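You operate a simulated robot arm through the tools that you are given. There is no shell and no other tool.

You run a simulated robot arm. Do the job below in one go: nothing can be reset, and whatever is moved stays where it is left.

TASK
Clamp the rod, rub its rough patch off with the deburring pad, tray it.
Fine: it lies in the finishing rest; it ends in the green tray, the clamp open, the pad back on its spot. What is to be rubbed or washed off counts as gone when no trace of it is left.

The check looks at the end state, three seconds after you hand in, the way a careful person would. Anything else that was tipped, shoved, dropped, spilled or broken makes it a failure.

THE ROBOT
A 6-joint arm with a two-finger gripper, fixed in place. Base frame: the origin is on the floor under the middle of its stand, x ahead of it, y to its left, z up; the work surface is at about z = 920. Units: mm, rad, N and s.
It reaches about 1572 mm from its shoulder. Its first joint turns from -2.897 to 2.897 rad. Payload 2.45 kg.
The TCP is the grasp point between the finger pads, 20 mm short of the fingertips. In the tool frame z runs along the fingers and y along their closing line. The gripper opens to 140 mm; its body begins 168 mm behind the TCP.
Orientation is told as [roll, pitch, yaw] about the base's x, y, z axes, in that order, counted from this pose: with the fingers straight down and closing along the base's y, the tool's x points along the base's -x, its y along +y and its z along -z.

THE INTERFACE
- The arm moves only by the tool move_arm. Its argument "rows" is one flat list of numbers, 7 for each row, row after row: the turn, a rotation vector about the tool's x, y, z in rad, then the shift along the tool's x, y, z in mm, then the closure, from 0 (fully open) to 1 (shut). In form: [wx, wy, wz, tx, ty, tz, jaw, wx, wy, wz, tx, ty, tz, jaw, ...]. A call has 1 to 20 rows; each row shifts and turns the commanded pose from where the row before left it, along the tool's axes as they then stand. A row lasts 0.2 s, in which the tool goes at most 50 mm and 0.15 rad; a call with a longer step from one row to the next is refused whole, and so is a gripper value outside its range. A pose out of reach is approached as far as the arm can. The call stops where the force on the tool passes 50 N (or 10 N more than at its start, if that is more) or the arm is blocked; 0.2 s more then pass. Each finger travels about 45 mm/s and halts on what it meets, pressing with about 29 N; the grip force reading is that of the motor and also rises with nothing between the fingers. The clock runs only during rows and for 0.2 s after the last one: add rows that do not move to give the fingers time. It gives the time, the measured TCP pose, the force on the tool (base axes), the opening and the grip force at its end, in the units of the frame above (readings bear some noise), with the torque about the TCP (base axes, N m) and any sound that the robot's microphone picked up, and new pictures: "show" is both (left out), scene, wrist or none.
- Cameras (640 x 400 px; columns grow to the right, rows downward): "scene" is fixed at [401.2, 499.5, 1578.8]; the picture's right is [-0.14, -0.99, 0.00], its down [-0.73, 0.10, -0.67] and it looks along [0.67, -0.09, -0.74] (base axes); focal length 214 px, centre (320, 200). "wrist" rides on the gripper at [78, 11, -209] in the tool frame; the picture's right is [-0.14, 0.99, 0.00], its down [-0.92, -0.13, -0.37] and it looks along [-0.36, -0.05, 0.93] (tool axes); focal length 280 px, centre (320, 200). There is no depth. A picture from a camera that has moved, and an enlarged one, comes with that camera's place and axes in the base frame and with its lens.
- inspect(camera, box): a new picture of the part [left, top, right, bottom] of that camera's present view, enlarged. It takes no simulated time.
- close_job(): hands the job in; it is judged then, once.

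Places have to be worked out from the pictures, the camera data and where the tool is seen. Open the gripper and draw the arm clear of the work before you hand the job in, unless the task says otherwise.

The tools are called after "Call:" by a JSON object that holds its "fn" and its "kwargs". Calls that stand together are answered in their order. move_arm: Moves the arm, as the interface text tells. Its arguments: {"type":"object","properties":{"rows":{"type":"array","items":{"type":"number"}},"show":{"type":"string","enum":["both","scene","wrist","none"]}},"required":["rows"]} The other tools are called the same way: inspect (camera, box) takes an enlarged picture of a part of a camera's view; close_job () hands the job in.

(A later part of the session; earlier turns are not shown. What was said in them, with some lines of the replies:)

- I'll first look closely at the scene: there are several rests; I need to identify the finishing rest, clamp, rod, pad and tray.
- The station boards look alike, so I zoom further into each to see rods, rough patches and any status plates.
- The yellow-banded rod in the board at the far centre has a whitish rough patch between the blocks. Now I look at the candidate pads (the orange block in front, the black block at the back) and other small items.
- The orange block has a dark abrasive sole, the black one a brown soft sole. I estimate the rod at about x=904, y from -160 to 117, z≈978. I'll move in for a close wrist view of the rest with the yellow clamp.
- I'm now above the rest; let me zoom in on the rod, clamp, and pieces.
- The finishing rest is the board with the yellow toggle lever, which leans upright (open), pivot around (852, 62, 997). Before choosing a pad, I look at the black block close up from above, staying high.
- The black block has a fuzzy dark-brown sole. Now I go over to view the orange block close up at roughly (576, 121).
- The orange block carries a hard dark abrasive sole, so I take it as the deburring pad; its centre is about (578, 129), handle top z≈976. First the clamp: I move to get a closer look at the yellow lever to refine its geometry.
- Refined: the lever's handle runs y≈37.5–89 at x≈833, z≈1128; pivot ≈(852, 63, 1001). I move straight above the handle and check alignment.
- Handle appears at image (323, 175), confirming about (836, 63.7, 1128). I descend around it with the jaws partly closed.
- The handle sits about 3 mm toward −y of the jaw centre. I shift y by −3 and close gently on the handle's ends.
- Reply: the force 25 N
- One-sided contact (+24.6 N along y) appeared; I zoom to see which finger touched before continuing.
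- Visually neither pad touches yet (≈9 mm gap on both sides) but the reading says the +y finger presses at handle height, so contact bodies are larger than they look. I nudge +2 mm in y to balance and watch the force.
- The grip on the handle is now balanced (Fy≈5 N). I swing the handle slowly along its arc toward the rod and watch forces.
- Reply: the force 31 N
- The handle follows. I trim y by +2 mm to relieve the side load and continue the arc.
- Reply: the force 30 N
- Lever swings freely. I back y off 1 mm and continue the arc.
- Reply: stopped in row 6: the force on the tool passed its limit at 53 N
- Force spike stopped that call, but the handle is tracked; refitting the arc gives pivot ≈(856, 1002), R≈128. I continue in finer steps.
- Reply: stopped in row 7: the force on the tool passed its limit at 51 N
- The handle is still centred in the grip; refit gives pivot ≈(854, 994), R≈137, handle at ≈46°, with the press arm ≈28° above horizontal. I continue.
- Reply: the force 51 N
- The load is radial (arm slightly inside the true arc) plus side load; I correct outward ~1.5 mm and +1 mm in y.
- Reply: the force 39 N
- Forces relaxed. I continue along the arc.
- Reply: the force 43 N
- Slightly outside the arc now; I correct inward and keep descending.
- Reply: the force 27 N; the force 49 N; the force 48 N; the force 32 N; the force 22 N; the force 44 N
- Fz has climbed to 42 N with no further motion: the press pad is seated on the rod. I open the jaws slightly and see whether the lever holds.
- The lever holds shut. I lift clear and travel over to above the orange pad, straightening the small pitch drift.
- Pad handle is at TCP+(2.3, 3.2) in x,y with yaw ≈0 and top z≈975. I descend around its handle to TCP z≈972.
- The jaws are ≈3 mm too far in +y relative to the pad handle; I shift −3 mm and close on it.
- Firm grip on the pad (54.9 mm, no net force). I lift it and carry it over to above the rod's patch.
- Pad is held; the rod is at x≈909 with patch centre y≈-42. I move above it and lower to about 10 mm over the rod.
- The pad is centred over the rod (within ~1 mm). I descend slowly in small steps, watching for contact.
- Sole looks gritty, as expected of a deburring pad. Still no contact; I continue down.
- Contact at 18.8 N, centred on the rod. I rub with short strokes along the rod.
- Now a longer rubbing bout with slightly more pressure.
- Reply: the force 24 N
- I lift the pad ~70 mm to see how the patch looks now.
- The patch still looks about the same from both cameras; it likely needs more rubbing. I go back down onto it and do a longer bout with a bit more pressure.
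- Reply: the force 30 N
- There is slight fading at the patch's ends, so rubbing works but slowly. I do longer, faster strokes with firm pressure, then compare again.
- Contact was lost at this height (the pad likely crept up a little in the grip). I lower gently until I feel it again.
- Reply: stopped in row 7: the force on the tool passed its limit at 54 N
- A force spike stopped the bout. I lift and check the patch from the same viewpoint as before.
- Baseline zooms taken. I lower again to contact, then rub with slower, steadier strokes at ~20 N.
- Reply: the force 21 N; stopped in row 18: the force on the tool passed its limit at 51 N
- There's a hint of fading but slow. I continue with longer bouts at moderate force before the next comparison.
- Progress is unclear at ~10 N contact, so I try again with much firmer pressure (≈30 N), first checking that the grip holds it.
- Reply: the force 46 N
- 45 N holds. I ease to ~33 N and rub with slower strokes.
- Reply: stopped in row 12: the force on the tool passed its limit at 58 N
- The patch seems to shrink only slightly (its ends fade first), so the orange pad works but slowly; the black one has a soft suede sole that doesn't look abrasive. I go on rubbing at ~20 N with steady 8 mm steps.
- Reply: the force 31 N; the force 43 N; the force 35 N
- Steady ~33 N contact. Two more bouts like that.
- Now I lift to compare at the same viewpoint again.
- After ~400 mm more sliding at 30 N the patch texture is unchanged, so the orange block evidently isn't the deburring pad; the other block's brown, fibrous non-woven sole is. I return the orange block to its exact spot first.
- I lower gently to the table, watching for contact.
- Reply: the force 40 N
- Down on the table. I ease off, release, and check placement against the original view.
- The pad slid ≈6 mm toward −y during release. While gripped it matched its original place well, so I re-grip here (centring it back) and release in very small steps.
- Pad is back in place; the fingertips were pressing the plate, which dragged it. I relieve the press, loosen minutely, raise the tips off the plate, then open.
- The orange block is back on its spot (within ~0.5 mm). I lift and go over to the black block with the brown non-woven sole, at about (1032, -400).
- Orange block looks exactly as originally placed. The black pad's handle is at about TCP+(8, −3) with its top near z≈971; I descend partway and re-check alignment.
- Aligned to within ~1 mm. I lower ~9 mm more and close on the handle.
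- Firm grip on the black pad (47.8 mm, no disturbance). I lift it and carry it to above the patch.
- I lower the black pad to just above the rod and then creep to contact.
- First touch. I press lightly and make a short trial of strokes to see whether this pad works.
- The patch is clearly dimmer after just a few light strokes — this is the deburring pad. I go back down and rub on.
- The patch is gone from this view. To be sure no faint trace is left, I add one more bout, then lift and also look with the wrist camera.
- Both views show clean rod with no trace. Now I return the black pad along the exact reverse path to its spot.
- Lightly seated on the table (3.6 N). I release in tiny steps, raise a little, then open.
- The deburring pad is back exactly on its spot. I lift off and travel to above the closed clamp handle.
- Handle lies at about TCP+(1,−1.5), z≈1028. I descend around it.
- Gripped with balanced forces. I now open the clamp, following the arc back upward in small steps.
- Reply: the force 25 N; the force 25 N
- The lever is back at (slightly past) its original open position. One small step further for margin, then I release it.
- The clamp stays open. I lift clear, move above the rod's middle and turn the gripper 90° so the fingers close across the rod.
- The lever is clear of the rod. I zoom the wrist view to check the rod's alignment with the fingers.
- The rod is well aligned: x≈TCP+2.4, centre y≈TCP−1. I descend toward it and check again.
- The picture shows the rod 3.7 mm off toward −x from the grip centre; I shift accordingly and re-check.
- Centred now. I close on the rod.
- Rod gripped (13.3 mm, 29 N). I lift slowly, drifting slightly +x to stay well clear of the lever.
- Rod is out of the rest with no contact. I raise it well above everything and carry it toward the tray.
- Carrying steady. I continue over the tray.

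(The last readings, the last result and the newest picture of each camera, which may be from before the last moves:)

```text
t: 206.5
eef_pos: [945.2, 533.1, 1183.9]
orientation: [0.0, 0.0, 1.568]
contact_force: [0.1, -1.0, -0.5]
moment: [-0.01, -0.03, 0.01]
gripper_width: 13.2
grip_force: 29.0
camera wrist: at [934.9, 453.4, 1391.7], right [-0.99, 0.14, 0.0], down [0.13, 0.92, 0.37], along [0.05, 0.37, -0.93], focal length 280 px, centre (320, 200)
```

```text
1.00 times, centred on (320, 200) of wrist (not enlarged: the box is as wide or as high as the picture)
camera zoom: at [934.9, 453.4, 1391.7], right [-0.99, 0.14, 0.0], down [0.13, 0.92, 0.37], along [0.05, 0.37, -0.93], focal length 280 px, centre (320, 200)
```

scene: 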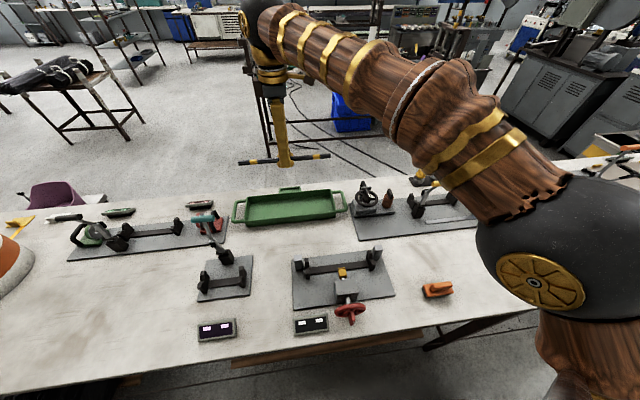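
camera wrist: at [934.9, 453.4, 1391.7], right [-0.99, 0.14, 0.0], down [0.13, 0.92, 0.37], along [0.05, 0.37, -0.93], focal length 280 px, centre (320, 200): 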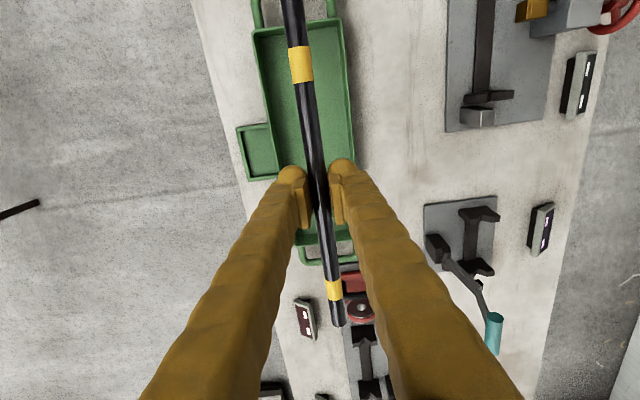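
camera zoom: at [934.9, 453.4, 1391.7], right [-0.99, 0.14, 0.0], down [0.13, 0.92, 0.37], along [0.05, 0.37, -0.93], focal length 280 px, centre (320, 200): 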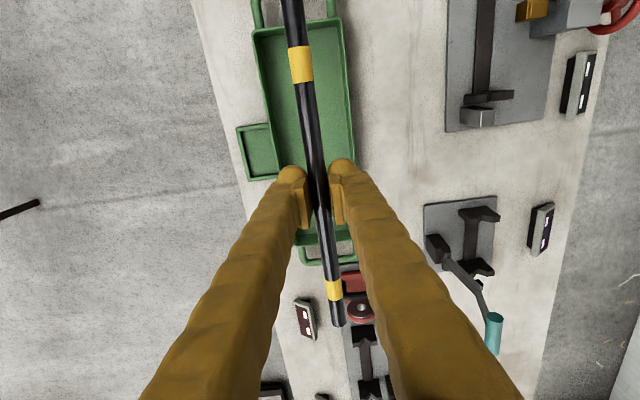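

The tray centre works out to ≈(954, 536); I centre over it and lower partway, then check.

Call:
{"fn": "move_arm", "kwargs": {"rows": [0, 0, 0, -3, -9, 0, 0.95, 0, 0, 0, 0, 0, 45, 0.95, 0, 0, 0, 0, 0, 45, 0.95, 0, 0, 0, 0, 0, 45, 0.95, 0, 0, 0, 0, 0, 40, 0.95, 0, 0, 0, 0, 0, 0, 0.95], "show": "both"}}

Call:
{"fn": "inspect", "kwargs": {"camera": "scene", "box": [220, 140, 370, 240]}}

```text
t: 207.9
eef_pos: [954.0, 540.3, 1006.5]
orientation: [0.0, -0.001, 1.569]
contact_force: [-0.3, -1.0, -0.4]
moment: [0.0, 0.0, 0.01]
gripper_width: 12.8
grip_force: 29.3
camera wrist: at [943.4, 460.8, 1214.6], right [-0.99, 0.14, 0.0], down [0.13, 0.92, 0.37], along [0.05, 0.37, -0.93], focal length 280 px, centre (320, 200)
```

scene: 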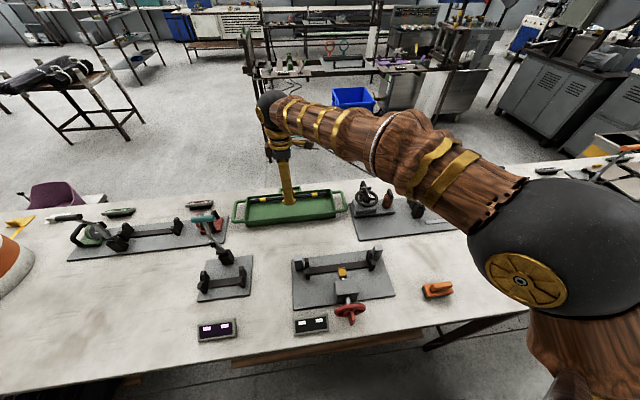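
wrist: 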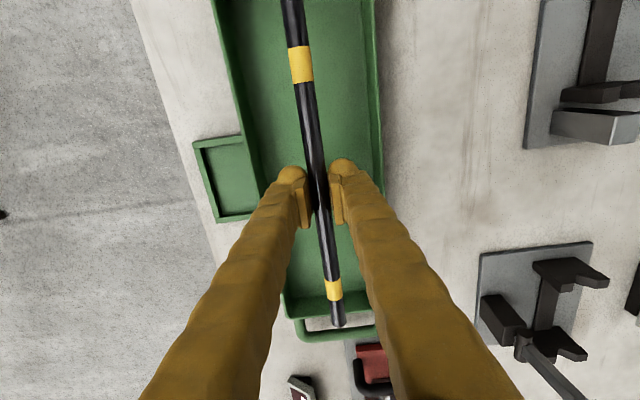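

```text
4.00 times, centred on (295, 190) of scene
camera zoom: at [401.2, 499.5, 1578.8], right [-0.14, -0.99, 0.0], down [-0.73, 0.1, -0.67], along [0.67, -0.09, -0.74], focal length 858 px, centre (420, 240)
```

zoom: 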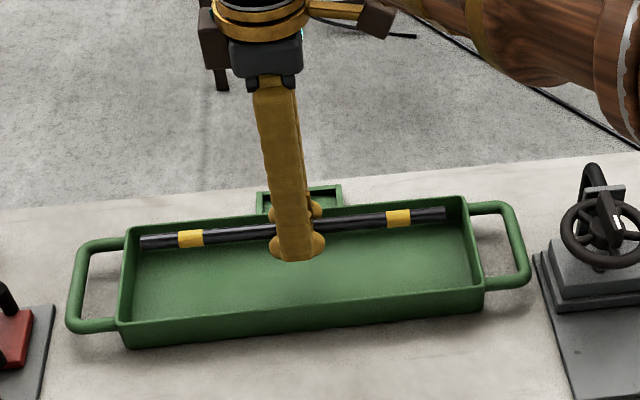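

Call:
{"fn": "inspect", "kwargs": {"camera": "wrist", "box": [270, 265, 400, 350]}}

Call:
{"fn": "inspect", "kwargs": {"camera": "scene", "box": [235, 180, 295, 230]}}

Call:
{"fn": "inspect", "kwargs": {"camera": "scene", "box": [295, 180, 355, 230]}}

```text
4.71 times, centred on (335, 308) of wrist
camera zoom: at [943.4, 460.8, 1214.6], right [-0.99, 0.14, 0.0], down [0.13, 0.92, 0.37], along [0.05, 0.37, -0.93], focal length 1320 px, centre (249, -306)
```

zoom: 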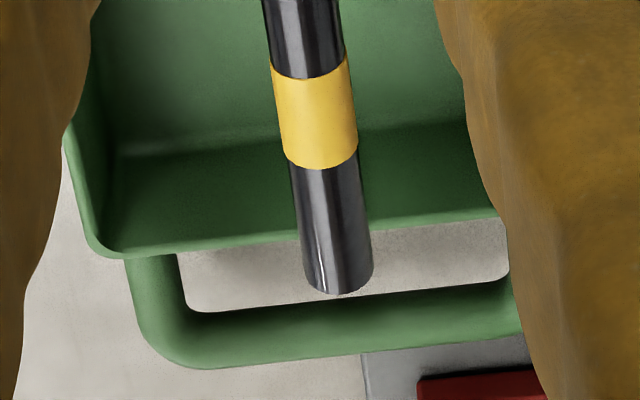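

```text
8.00 times, centred on (265, 205) of scene
camera zoom: at [401.2, 499.5, 1578.8], right [-0.14, -0.99, 0.0], down [-0.73, 0.1, -0.67], along [0.67, -0.09, -0.74], focal length 1716 px, centre (760, 160)
```

zoom: 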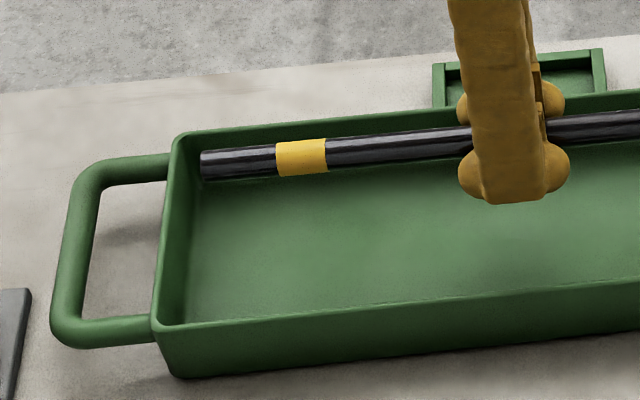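

```text
8.00 times, centred on (325, 205) of scene
camera zoom: at [401.2, 499.5, 1578.8], right [-0.14, -0.99, 0.0], down [-0.73, 0.1, -0.67], along [0.67, -0.09, -0.74], focal length 1716 px, centre (280, 160)
```

zoom: 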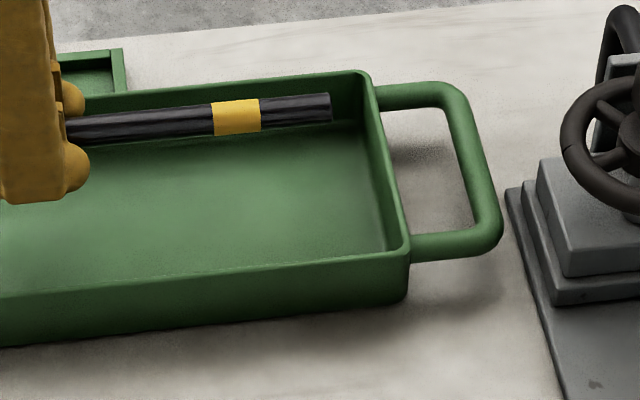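

Inside length is ≈338 mm for the 279 mm rod, with about 28 mm spare at each end. I lower it into the tray.

Call:
{"fn": "move_arm", "kwargs": {"rows": [0, 0, 0, 0, 0, 20, 0.95, 0, 0, 0, 0, 0, 18, 0.95, 0, 0, 0, 0, 0, 10, 0.95, 0, 0, 0, 0, 0, 4, 0.95, 0, 0, 0, 0, 0, 0, 0.95], "show": "none"}}

Call:
{"fn": "inspect", "kwargs": {"camera": "scene", "box": [220, 150, 370, 250]}}

```text
t: 209.1
eef_pos: [953.6, 540.6, 954.5]
orientation: [-0.001, 0.0, 1.568]
contact_force: [-0.4, 0.1, -1.0]
moment: [0.0, -0.01, -0.01]
gripper_width: 13.0
grip_force: 29.5
```

```text
4.00 times, centred on (295, 200) of scene
camera zoom: at [401.2, 499.5, 1578.8], right [-0.14, -0.99, 0.0], down [-0.73, 0.1, -0.67], along [0.67, -0.09, -0.74], focal length 858 px, centre (420, 200)
```

zoom: 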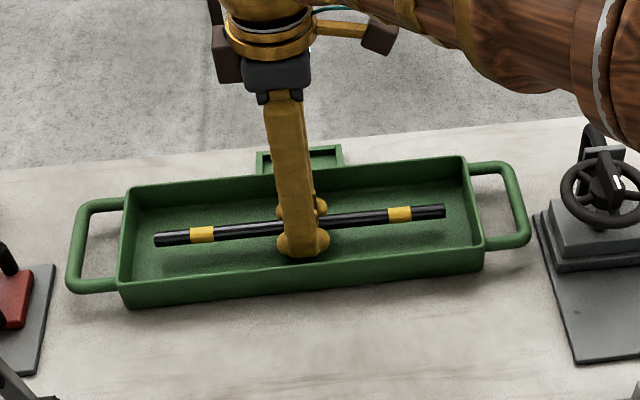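

Call:
{"fn": "move_arm", "kwargs": {"rows": [0, 0, 0, 0, 0, 2, 0.95, 0, 0, 0, 0, 0, 2, 0.95, 0, 0, 0, 0, 0, 1.5, 0.95, 0, 0, 0, 0, 0, 0, 0.95], "show": "none"}}

```text
t: 210.1
eef_pos: [953.7, 538.9, 949.2]
orientation: [0.0, -0.001, 1.568]
contact_force: [-1.1, 1.2, -1.6]
moment: [0.01, 0.04, -0.04]
gripper_width: 13.3
grip_force: 28.8
```

Call:
{"fn": "move_arm", "kwargs": {"rows": [0, 0, 0, 0, 0, 1.5, 0.95, 0, 0, 0, 0, 0, 1, 0.95, 0, 0, 0, 0, 0, 0, 0.95], "show": "none"}}

```text
t: 210.9
eef_pos: [954.7, 538.8, 945.2]
orientation: [-0.001, 0.001, 1.57]
contact_force: [-0.5, 0.8, 0.3]
moment: [0.02, 0.02, 0.0]
gripper_width: 13.0
grip_force: 29.0
```

Call:
{"fn": "move_arm", "kwargs": {"rows": [0, 0, 0, 0, 0, 1, 0.95, 0, 0, 0, 0, 0, 0.8, 0.95, 0, 0, 0, 0, 0, 0, 0.95], "show": "none"}}

Call:
{"fn": "inspect", "kwargs": {"camera": "scene", "box": [240, 180, 330, 240]}}

```text
t: 211.7
eef_pos: [953.8, 537.4, 944.1]
orientation: [-0.001, 0.001, 1.57]
contact_force: [-0.8, 0.0, -0.2]
moment: [0.03, 0.04, 0.0]
gripper_width: 13.2
grip_force: 29.2
```

```text
6.67 times, centred on (285, 210) of scene
camera zoom: at [401.2, 499.5, 1578.8], right [-0.14, -0.99, 0.0], down [-0.73, 0.1, -0.67], along [0.67, -0.09, -0.74], focal length 1430 px, centre (553, 133)
```

zoom: 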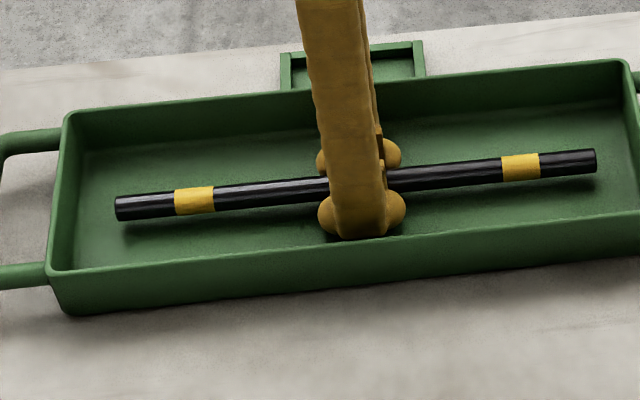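

Call:
{"fn": "move_arm", "kwargs": {"rows": [0, 0, 0, 0, 0, 1, 0.95, 0, 0, 0, 0, 0, 0.8, 0.95, 0, 0, 0, 0, 0, 0, 0.95], "show": "none"}}

```text
t: 212.5
eef_pos: [954.7, 538.4, 943.8]
orientation: [0.0, -0.002, 1.569]
contact_force: [-4.4, -3.4, 21.3]
moment: [-0.1, 0.0, 0.0]
gripper_width: 13.0
grip_force: 29.2
```

Fingertips have just touched the tray floor. I ease up 1 mm and open gently so the rod settles the last few millimetres.

Call:
{"fn": "move_arm", "kwargs": {"rows": [0, 0, 0, 0, 0, -1, 0.95, 0, 0, 0, 0, 0, 0, 0.92, 0, 0, 0, 0, 0, 0, 0.91, 0, 0, 0, 0, 0, 0, 0.905, 0, 0, 0, 0, 0, 0, 0.9, 0, 0, 0, 0, 0, 0, 0.895, 0, 0, 0, 0, 0, 0, 0.885, 0, 0, 0, 0, 0, 0, 0.87, 0, 0, 0, 0, 0, 0, 0.85, 0, 0, 0, 0, 0, 0, 0.83, 0, 0, 0, 0, 0, 0, 0.83], "show": "none"}}

Call:
{"fn": "inspect", "kwargs": {"camera": "scene", "box": [240, 180, 330, 240]}}

Call:
{"fn": "inspect", "kwargs": {"camera": "wrist", "box": [220, 120, 420, 245]}}

```text
t: 214.9
eef_pos: [953.9, 538.8, 944.4]
orientation: [-0.002, 0.0, 1.57]
contact_force: [-5.8, -0.2, 24.0]
moment: [0.01, -0.09, 0.01]
gripper_width: 17.6
grip_force: 0.1
```

```text
6.67 times, centred on (285, 210) of scene
camera zoom: at [401.2, 499.5, 1578.8], right [-0.14, -0.99, 0.0], down [-0.73, 0.1, -0.67], along [0.67, -0.09, -0.74], focal length 1430 px, centre (553, 133)
```

zoom: 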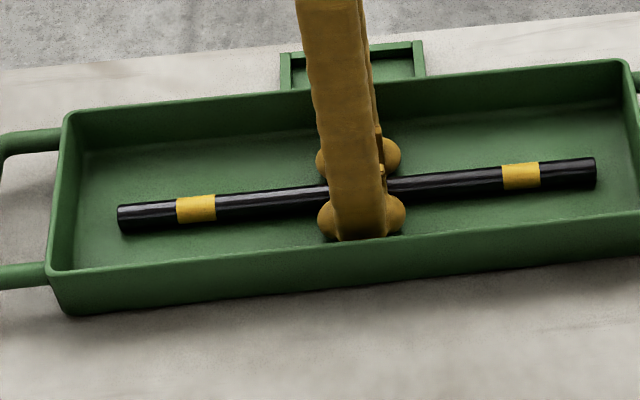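

```text
3.20 times, centred on (320, 182) of wrist
camera zoom: at [943.7, 459.7, 1152.1], right [-0.99, 0.14, 0.0], down [0.13, 0.92, 0.37], along [0.05, 0.37, -0.93], focal length 897 px, centre (320, 256)
```

zoom: 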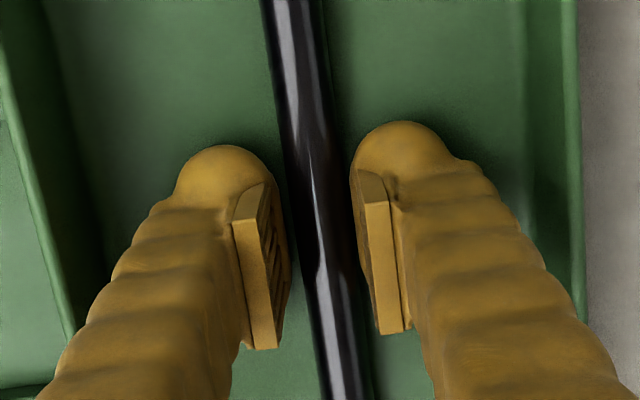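

The rod rests on the tray floor. I raise a few mm, open more, and lift straight out.

Call:
{"fn": "move_arm", "kwargs": {"rows": [0, 0, 0, 0, 0, -2, 0.83, 0, 0, 0, 0, 0, -2, 0.83, 0, 0, 0, 0, 0, 0, 0.8, 0, 0, 0, 0, 0, 0, 0.78, 0, 0, 0, 0, 0, 0, 0.78], "show": "none"}}

Call:
{"fn": "inspect", "kwargs": {"camera": "wrist", "box": [220, 120, 420, 245]}}

```text
t: 216.1
eef_pos: [954.3, 539.5, 948.2]
orientation: [0.001, 0.0, 1.57]
contact_force: [0.6, 0.0, -0.5]
moment: [0.03, -0.01, -0.03]
gripper_width: 30.5
grip_force: 0.0
```

```text
3.20 times, centred on (320, 182) of wrist
camera zoom: at [944.5, 460.1, 1155.7], right [-0.99, 0.14, 0.0], down [0.13, 0.92, 0.37], along [0.05, 0.37, -0.93], focal length 897 px, centre (320, 256)
```

zoom: 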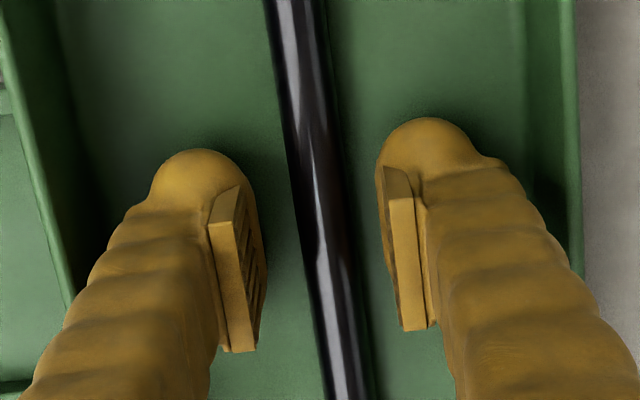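

Call:
{"fn": "move_arm", "kwargs": {"rows": [0, 0, 0, 0, 0, -8, 0.78, 0, 0, 0, 0, 0, -15, 0.78, 0, 0, 0, 0, 0, -25, 0.78, 0, 0, 0, 0, 0, -40, 0.7, 0, 0, 0, 0, 0, -45, 0.6, 0, 0, 0, 0, 0, -45, 0.5, 0, 0, 0, 0, 0, -45, 0.4, 0, 0, 0, 0, 0, -45, 0.3, 0, 0, 0, 0, 0, -45, 0.2, 0, 0, 0, 0, 0, -45, 0.1, 0, 0, 0, 0, 0, -45, 0, 0, 0, 0, 0, 0, 0, 0], "show": "both"}}

Call:
{"fn": "inspect", "kwargs": {"camera": "scene", "box": [220, 150, 370, 250]}}

```text
t: 218.7
eef_pos: [920.8, 516.1, 1313.0]
orientation: [0.001, 0.0, 1.57]
contact_force: [0.8, -0.1, 0.9]
moment: [-0.03, 0.0, 0.01]
gripper_width: 139.9
grip_force: 0.1
out of reach, approached as far as the arm can: row 10, 11
camera wrist: at [911.0, 436.7, 1521.5], right [-0.99, 0.14, 0.0], down [0.13, 0.92, 0.37], along [0.05, 0.37, -0.93], focal length 280 px, centre (320, 200)
```

scene: 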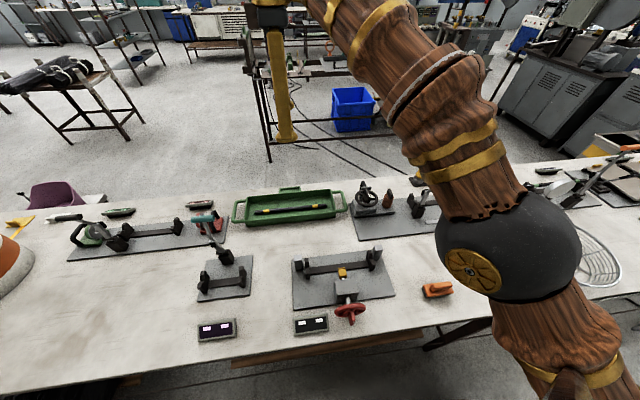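
wrist: 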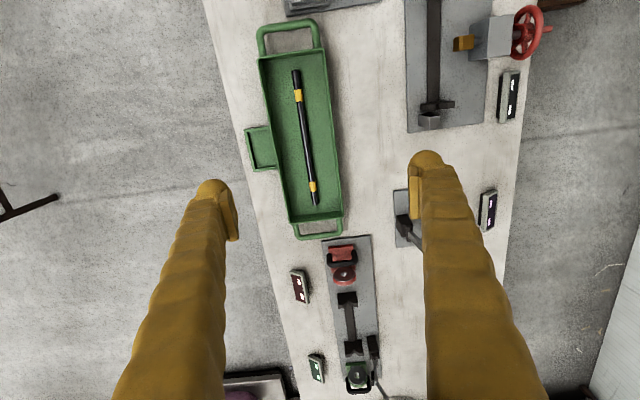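

```text
4.00 times, centred on (295, 200) of scene
camera zoom: at [401.2, 499.5, 1578.8], right [-0.14, -0.99, 0.0], down [-0.73, 0.1, -0.67], along [0.67, -0.09, -0.74], focal length 858 px, centre (420, 200)
```

zoom: 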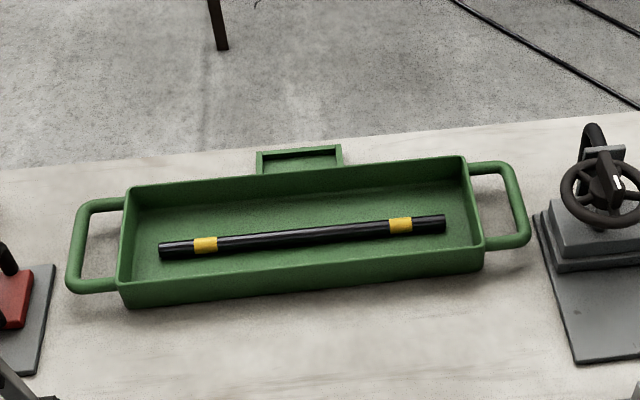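

The rod lies flat in the tray. I withdraw the arm toward the robot and then check the clamp, pads, and surroundings.

Call:
{"fn": "move_arm", "kwargs": {"rows": [0, 0, 0, 39.7, 20.8, -4.6, 0, 0, 0, 0, 39.7, 20.8, -4.6, 0, 0, 0, 0, 39.7, 20.8, -4.6, 0, 0, 0, 0, 39.7, 20.8, -4.6, 0, 0, 0, 0, 39.7, 20.8, -4.6, 0, 0, 0, 0, 39.7, 20.8, -4.6, 0, 0, 0, 0, 39.7, 20.8, -4.6, 0, 0, 0, 0, 39.7, 20.8, -4.6, 0, 0, 0, 0, 39.7, 20.8, -4.6, 0, 0, 0, 0, 39.7, 20.8, -4.6, 0, 0, 0, 0, 39.7, 20.8, -4.6, 0, 0, 0, 0, 39.7, 20.8, -4.6, 0, 0, 0, 0, 39.7, 20.8, -4.6, 0, 0, 0, 0, 0, 0, 0, 0], "show": "both"}}

Call:
{"fn": "inspect", "kwargs": {"camera": "scene", "box": [350, 160, 510, 260]}}

Call:
{"fn": "inspect", "kwargs": {"camera": "scene", "box": [180, 220, 480, 360]}}

Call:
{"fn": "inspect", "kwargs": {"camera": "scene", "box": [255, 195, 330, 225]}}

```text
t: 221.7
eef_pos: [645.5, 2.3, 1375.1]
orientation: [0.0, 0.0, 1.57]
contact_force: [0.2, -0.2, -0.7]
moment: [0.0, -0.01, 0.0]
gripper_width: 139.8
grip_force: 0.0
camera wrist: at [635.9, -76.9, 1582.6], right [-0.99, 0.14, 0.0], down [0.13, 0.92, 0.37], along [0.05, 0.37, -0.93], focal length 280 px, centre (320, 200)
```

scene: 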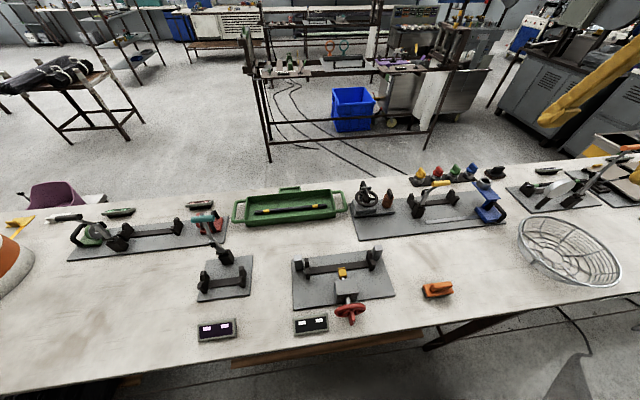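
wrist: 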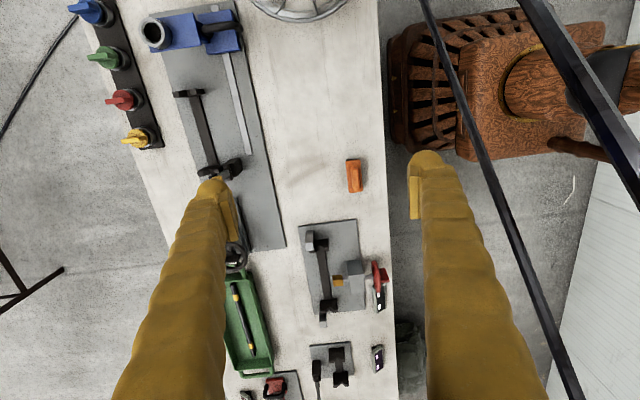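

```text
4.00 times, centred on (430, 210) of scene
camera zoom: at [401.2, 499.5, 1578.8], right [-0.14, -0.99, 0.0], down [-0.73, 0.1, -0.67], along [0.67, -0.09, -0.74], focal length 858 px, centre (-120, 160)
```

zoom: 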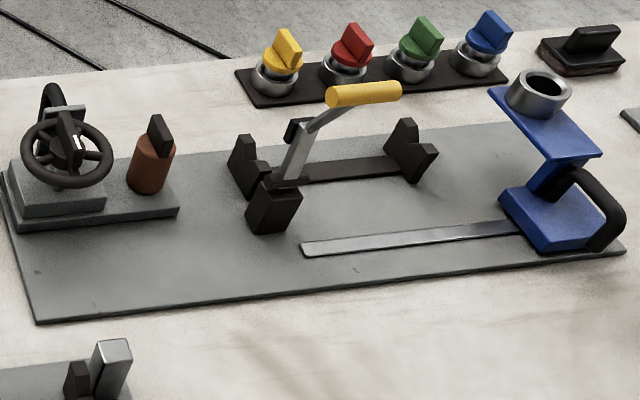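

```text
2.13 times, centred on (330, 290) of scene
camera zoom: at [401.2, 499.5, 1578.8], right [-0.14, -0.99, 0.0], down [-0.73, 0.1, -0.67], along [0.67, -0.09, -0.74], focal length 458 px, centre (299, 8)
```

zoom: 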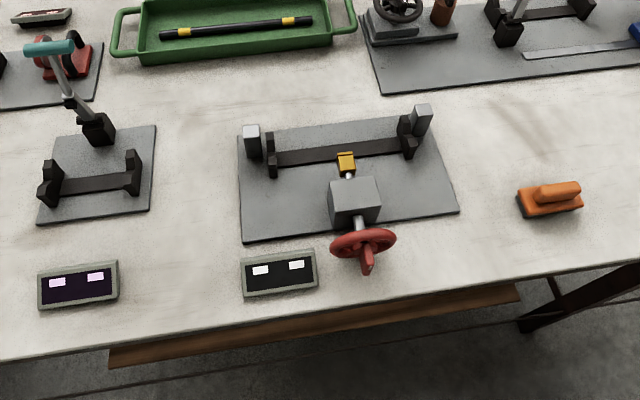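

```text
8.53 times, centred on (292, 210) of scene
camera zoom: at [401.2, 499.5, 1578.8], right [-0.14, -0.99, 0.0], down [-0.73, 0.1, -0.67], along [0.67, -0.09, -0.74], focal length 1830 px, centre (555, 115)
```

zoom: 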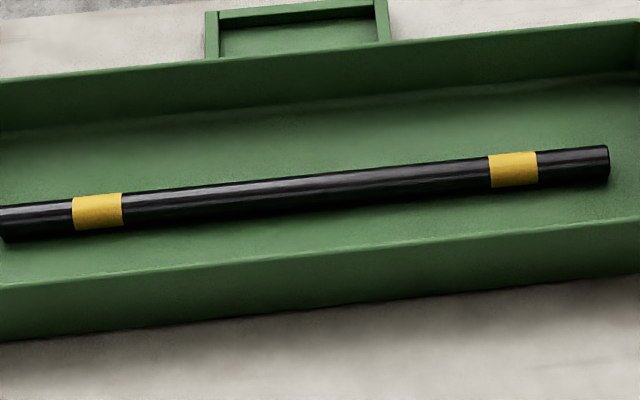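

The rod lies clean in the green tray and the clamp lever stands open. Both pads are on their original spots, the board hasn't moved, and the gripper is open and clear, so I hand in.

Call:
{"fn": "close_job", "kwargs": {}}

```text
The job is handed in.
```

The job is handed in. The rod lies in the green tray, its rough patch rubbed off with no trace in either camera view. The clamp lever is open and the deburring pad is back on its spot.

- **Wrong pad first:** I took the orange block for the deburring pad and rubbed with it for a while. The patch didn't change, so I put it back within about a millimetre of where it was. While setting it down it slid about 6 mm, and I moved it back. The black block with the brown sole is the right pad and cleared the patch in a few passes.
- **Clamp:** I left the lever a few degrees further open than I found it.
- **Rod:** It dropped the last few millimetres onto the tray floor, because the fingertips touched the floor first. It lies flat, with about 28 mm spare at each end.

I saw nothing else moved in the final pictures. The gripper is open and the arm is clear of the work.
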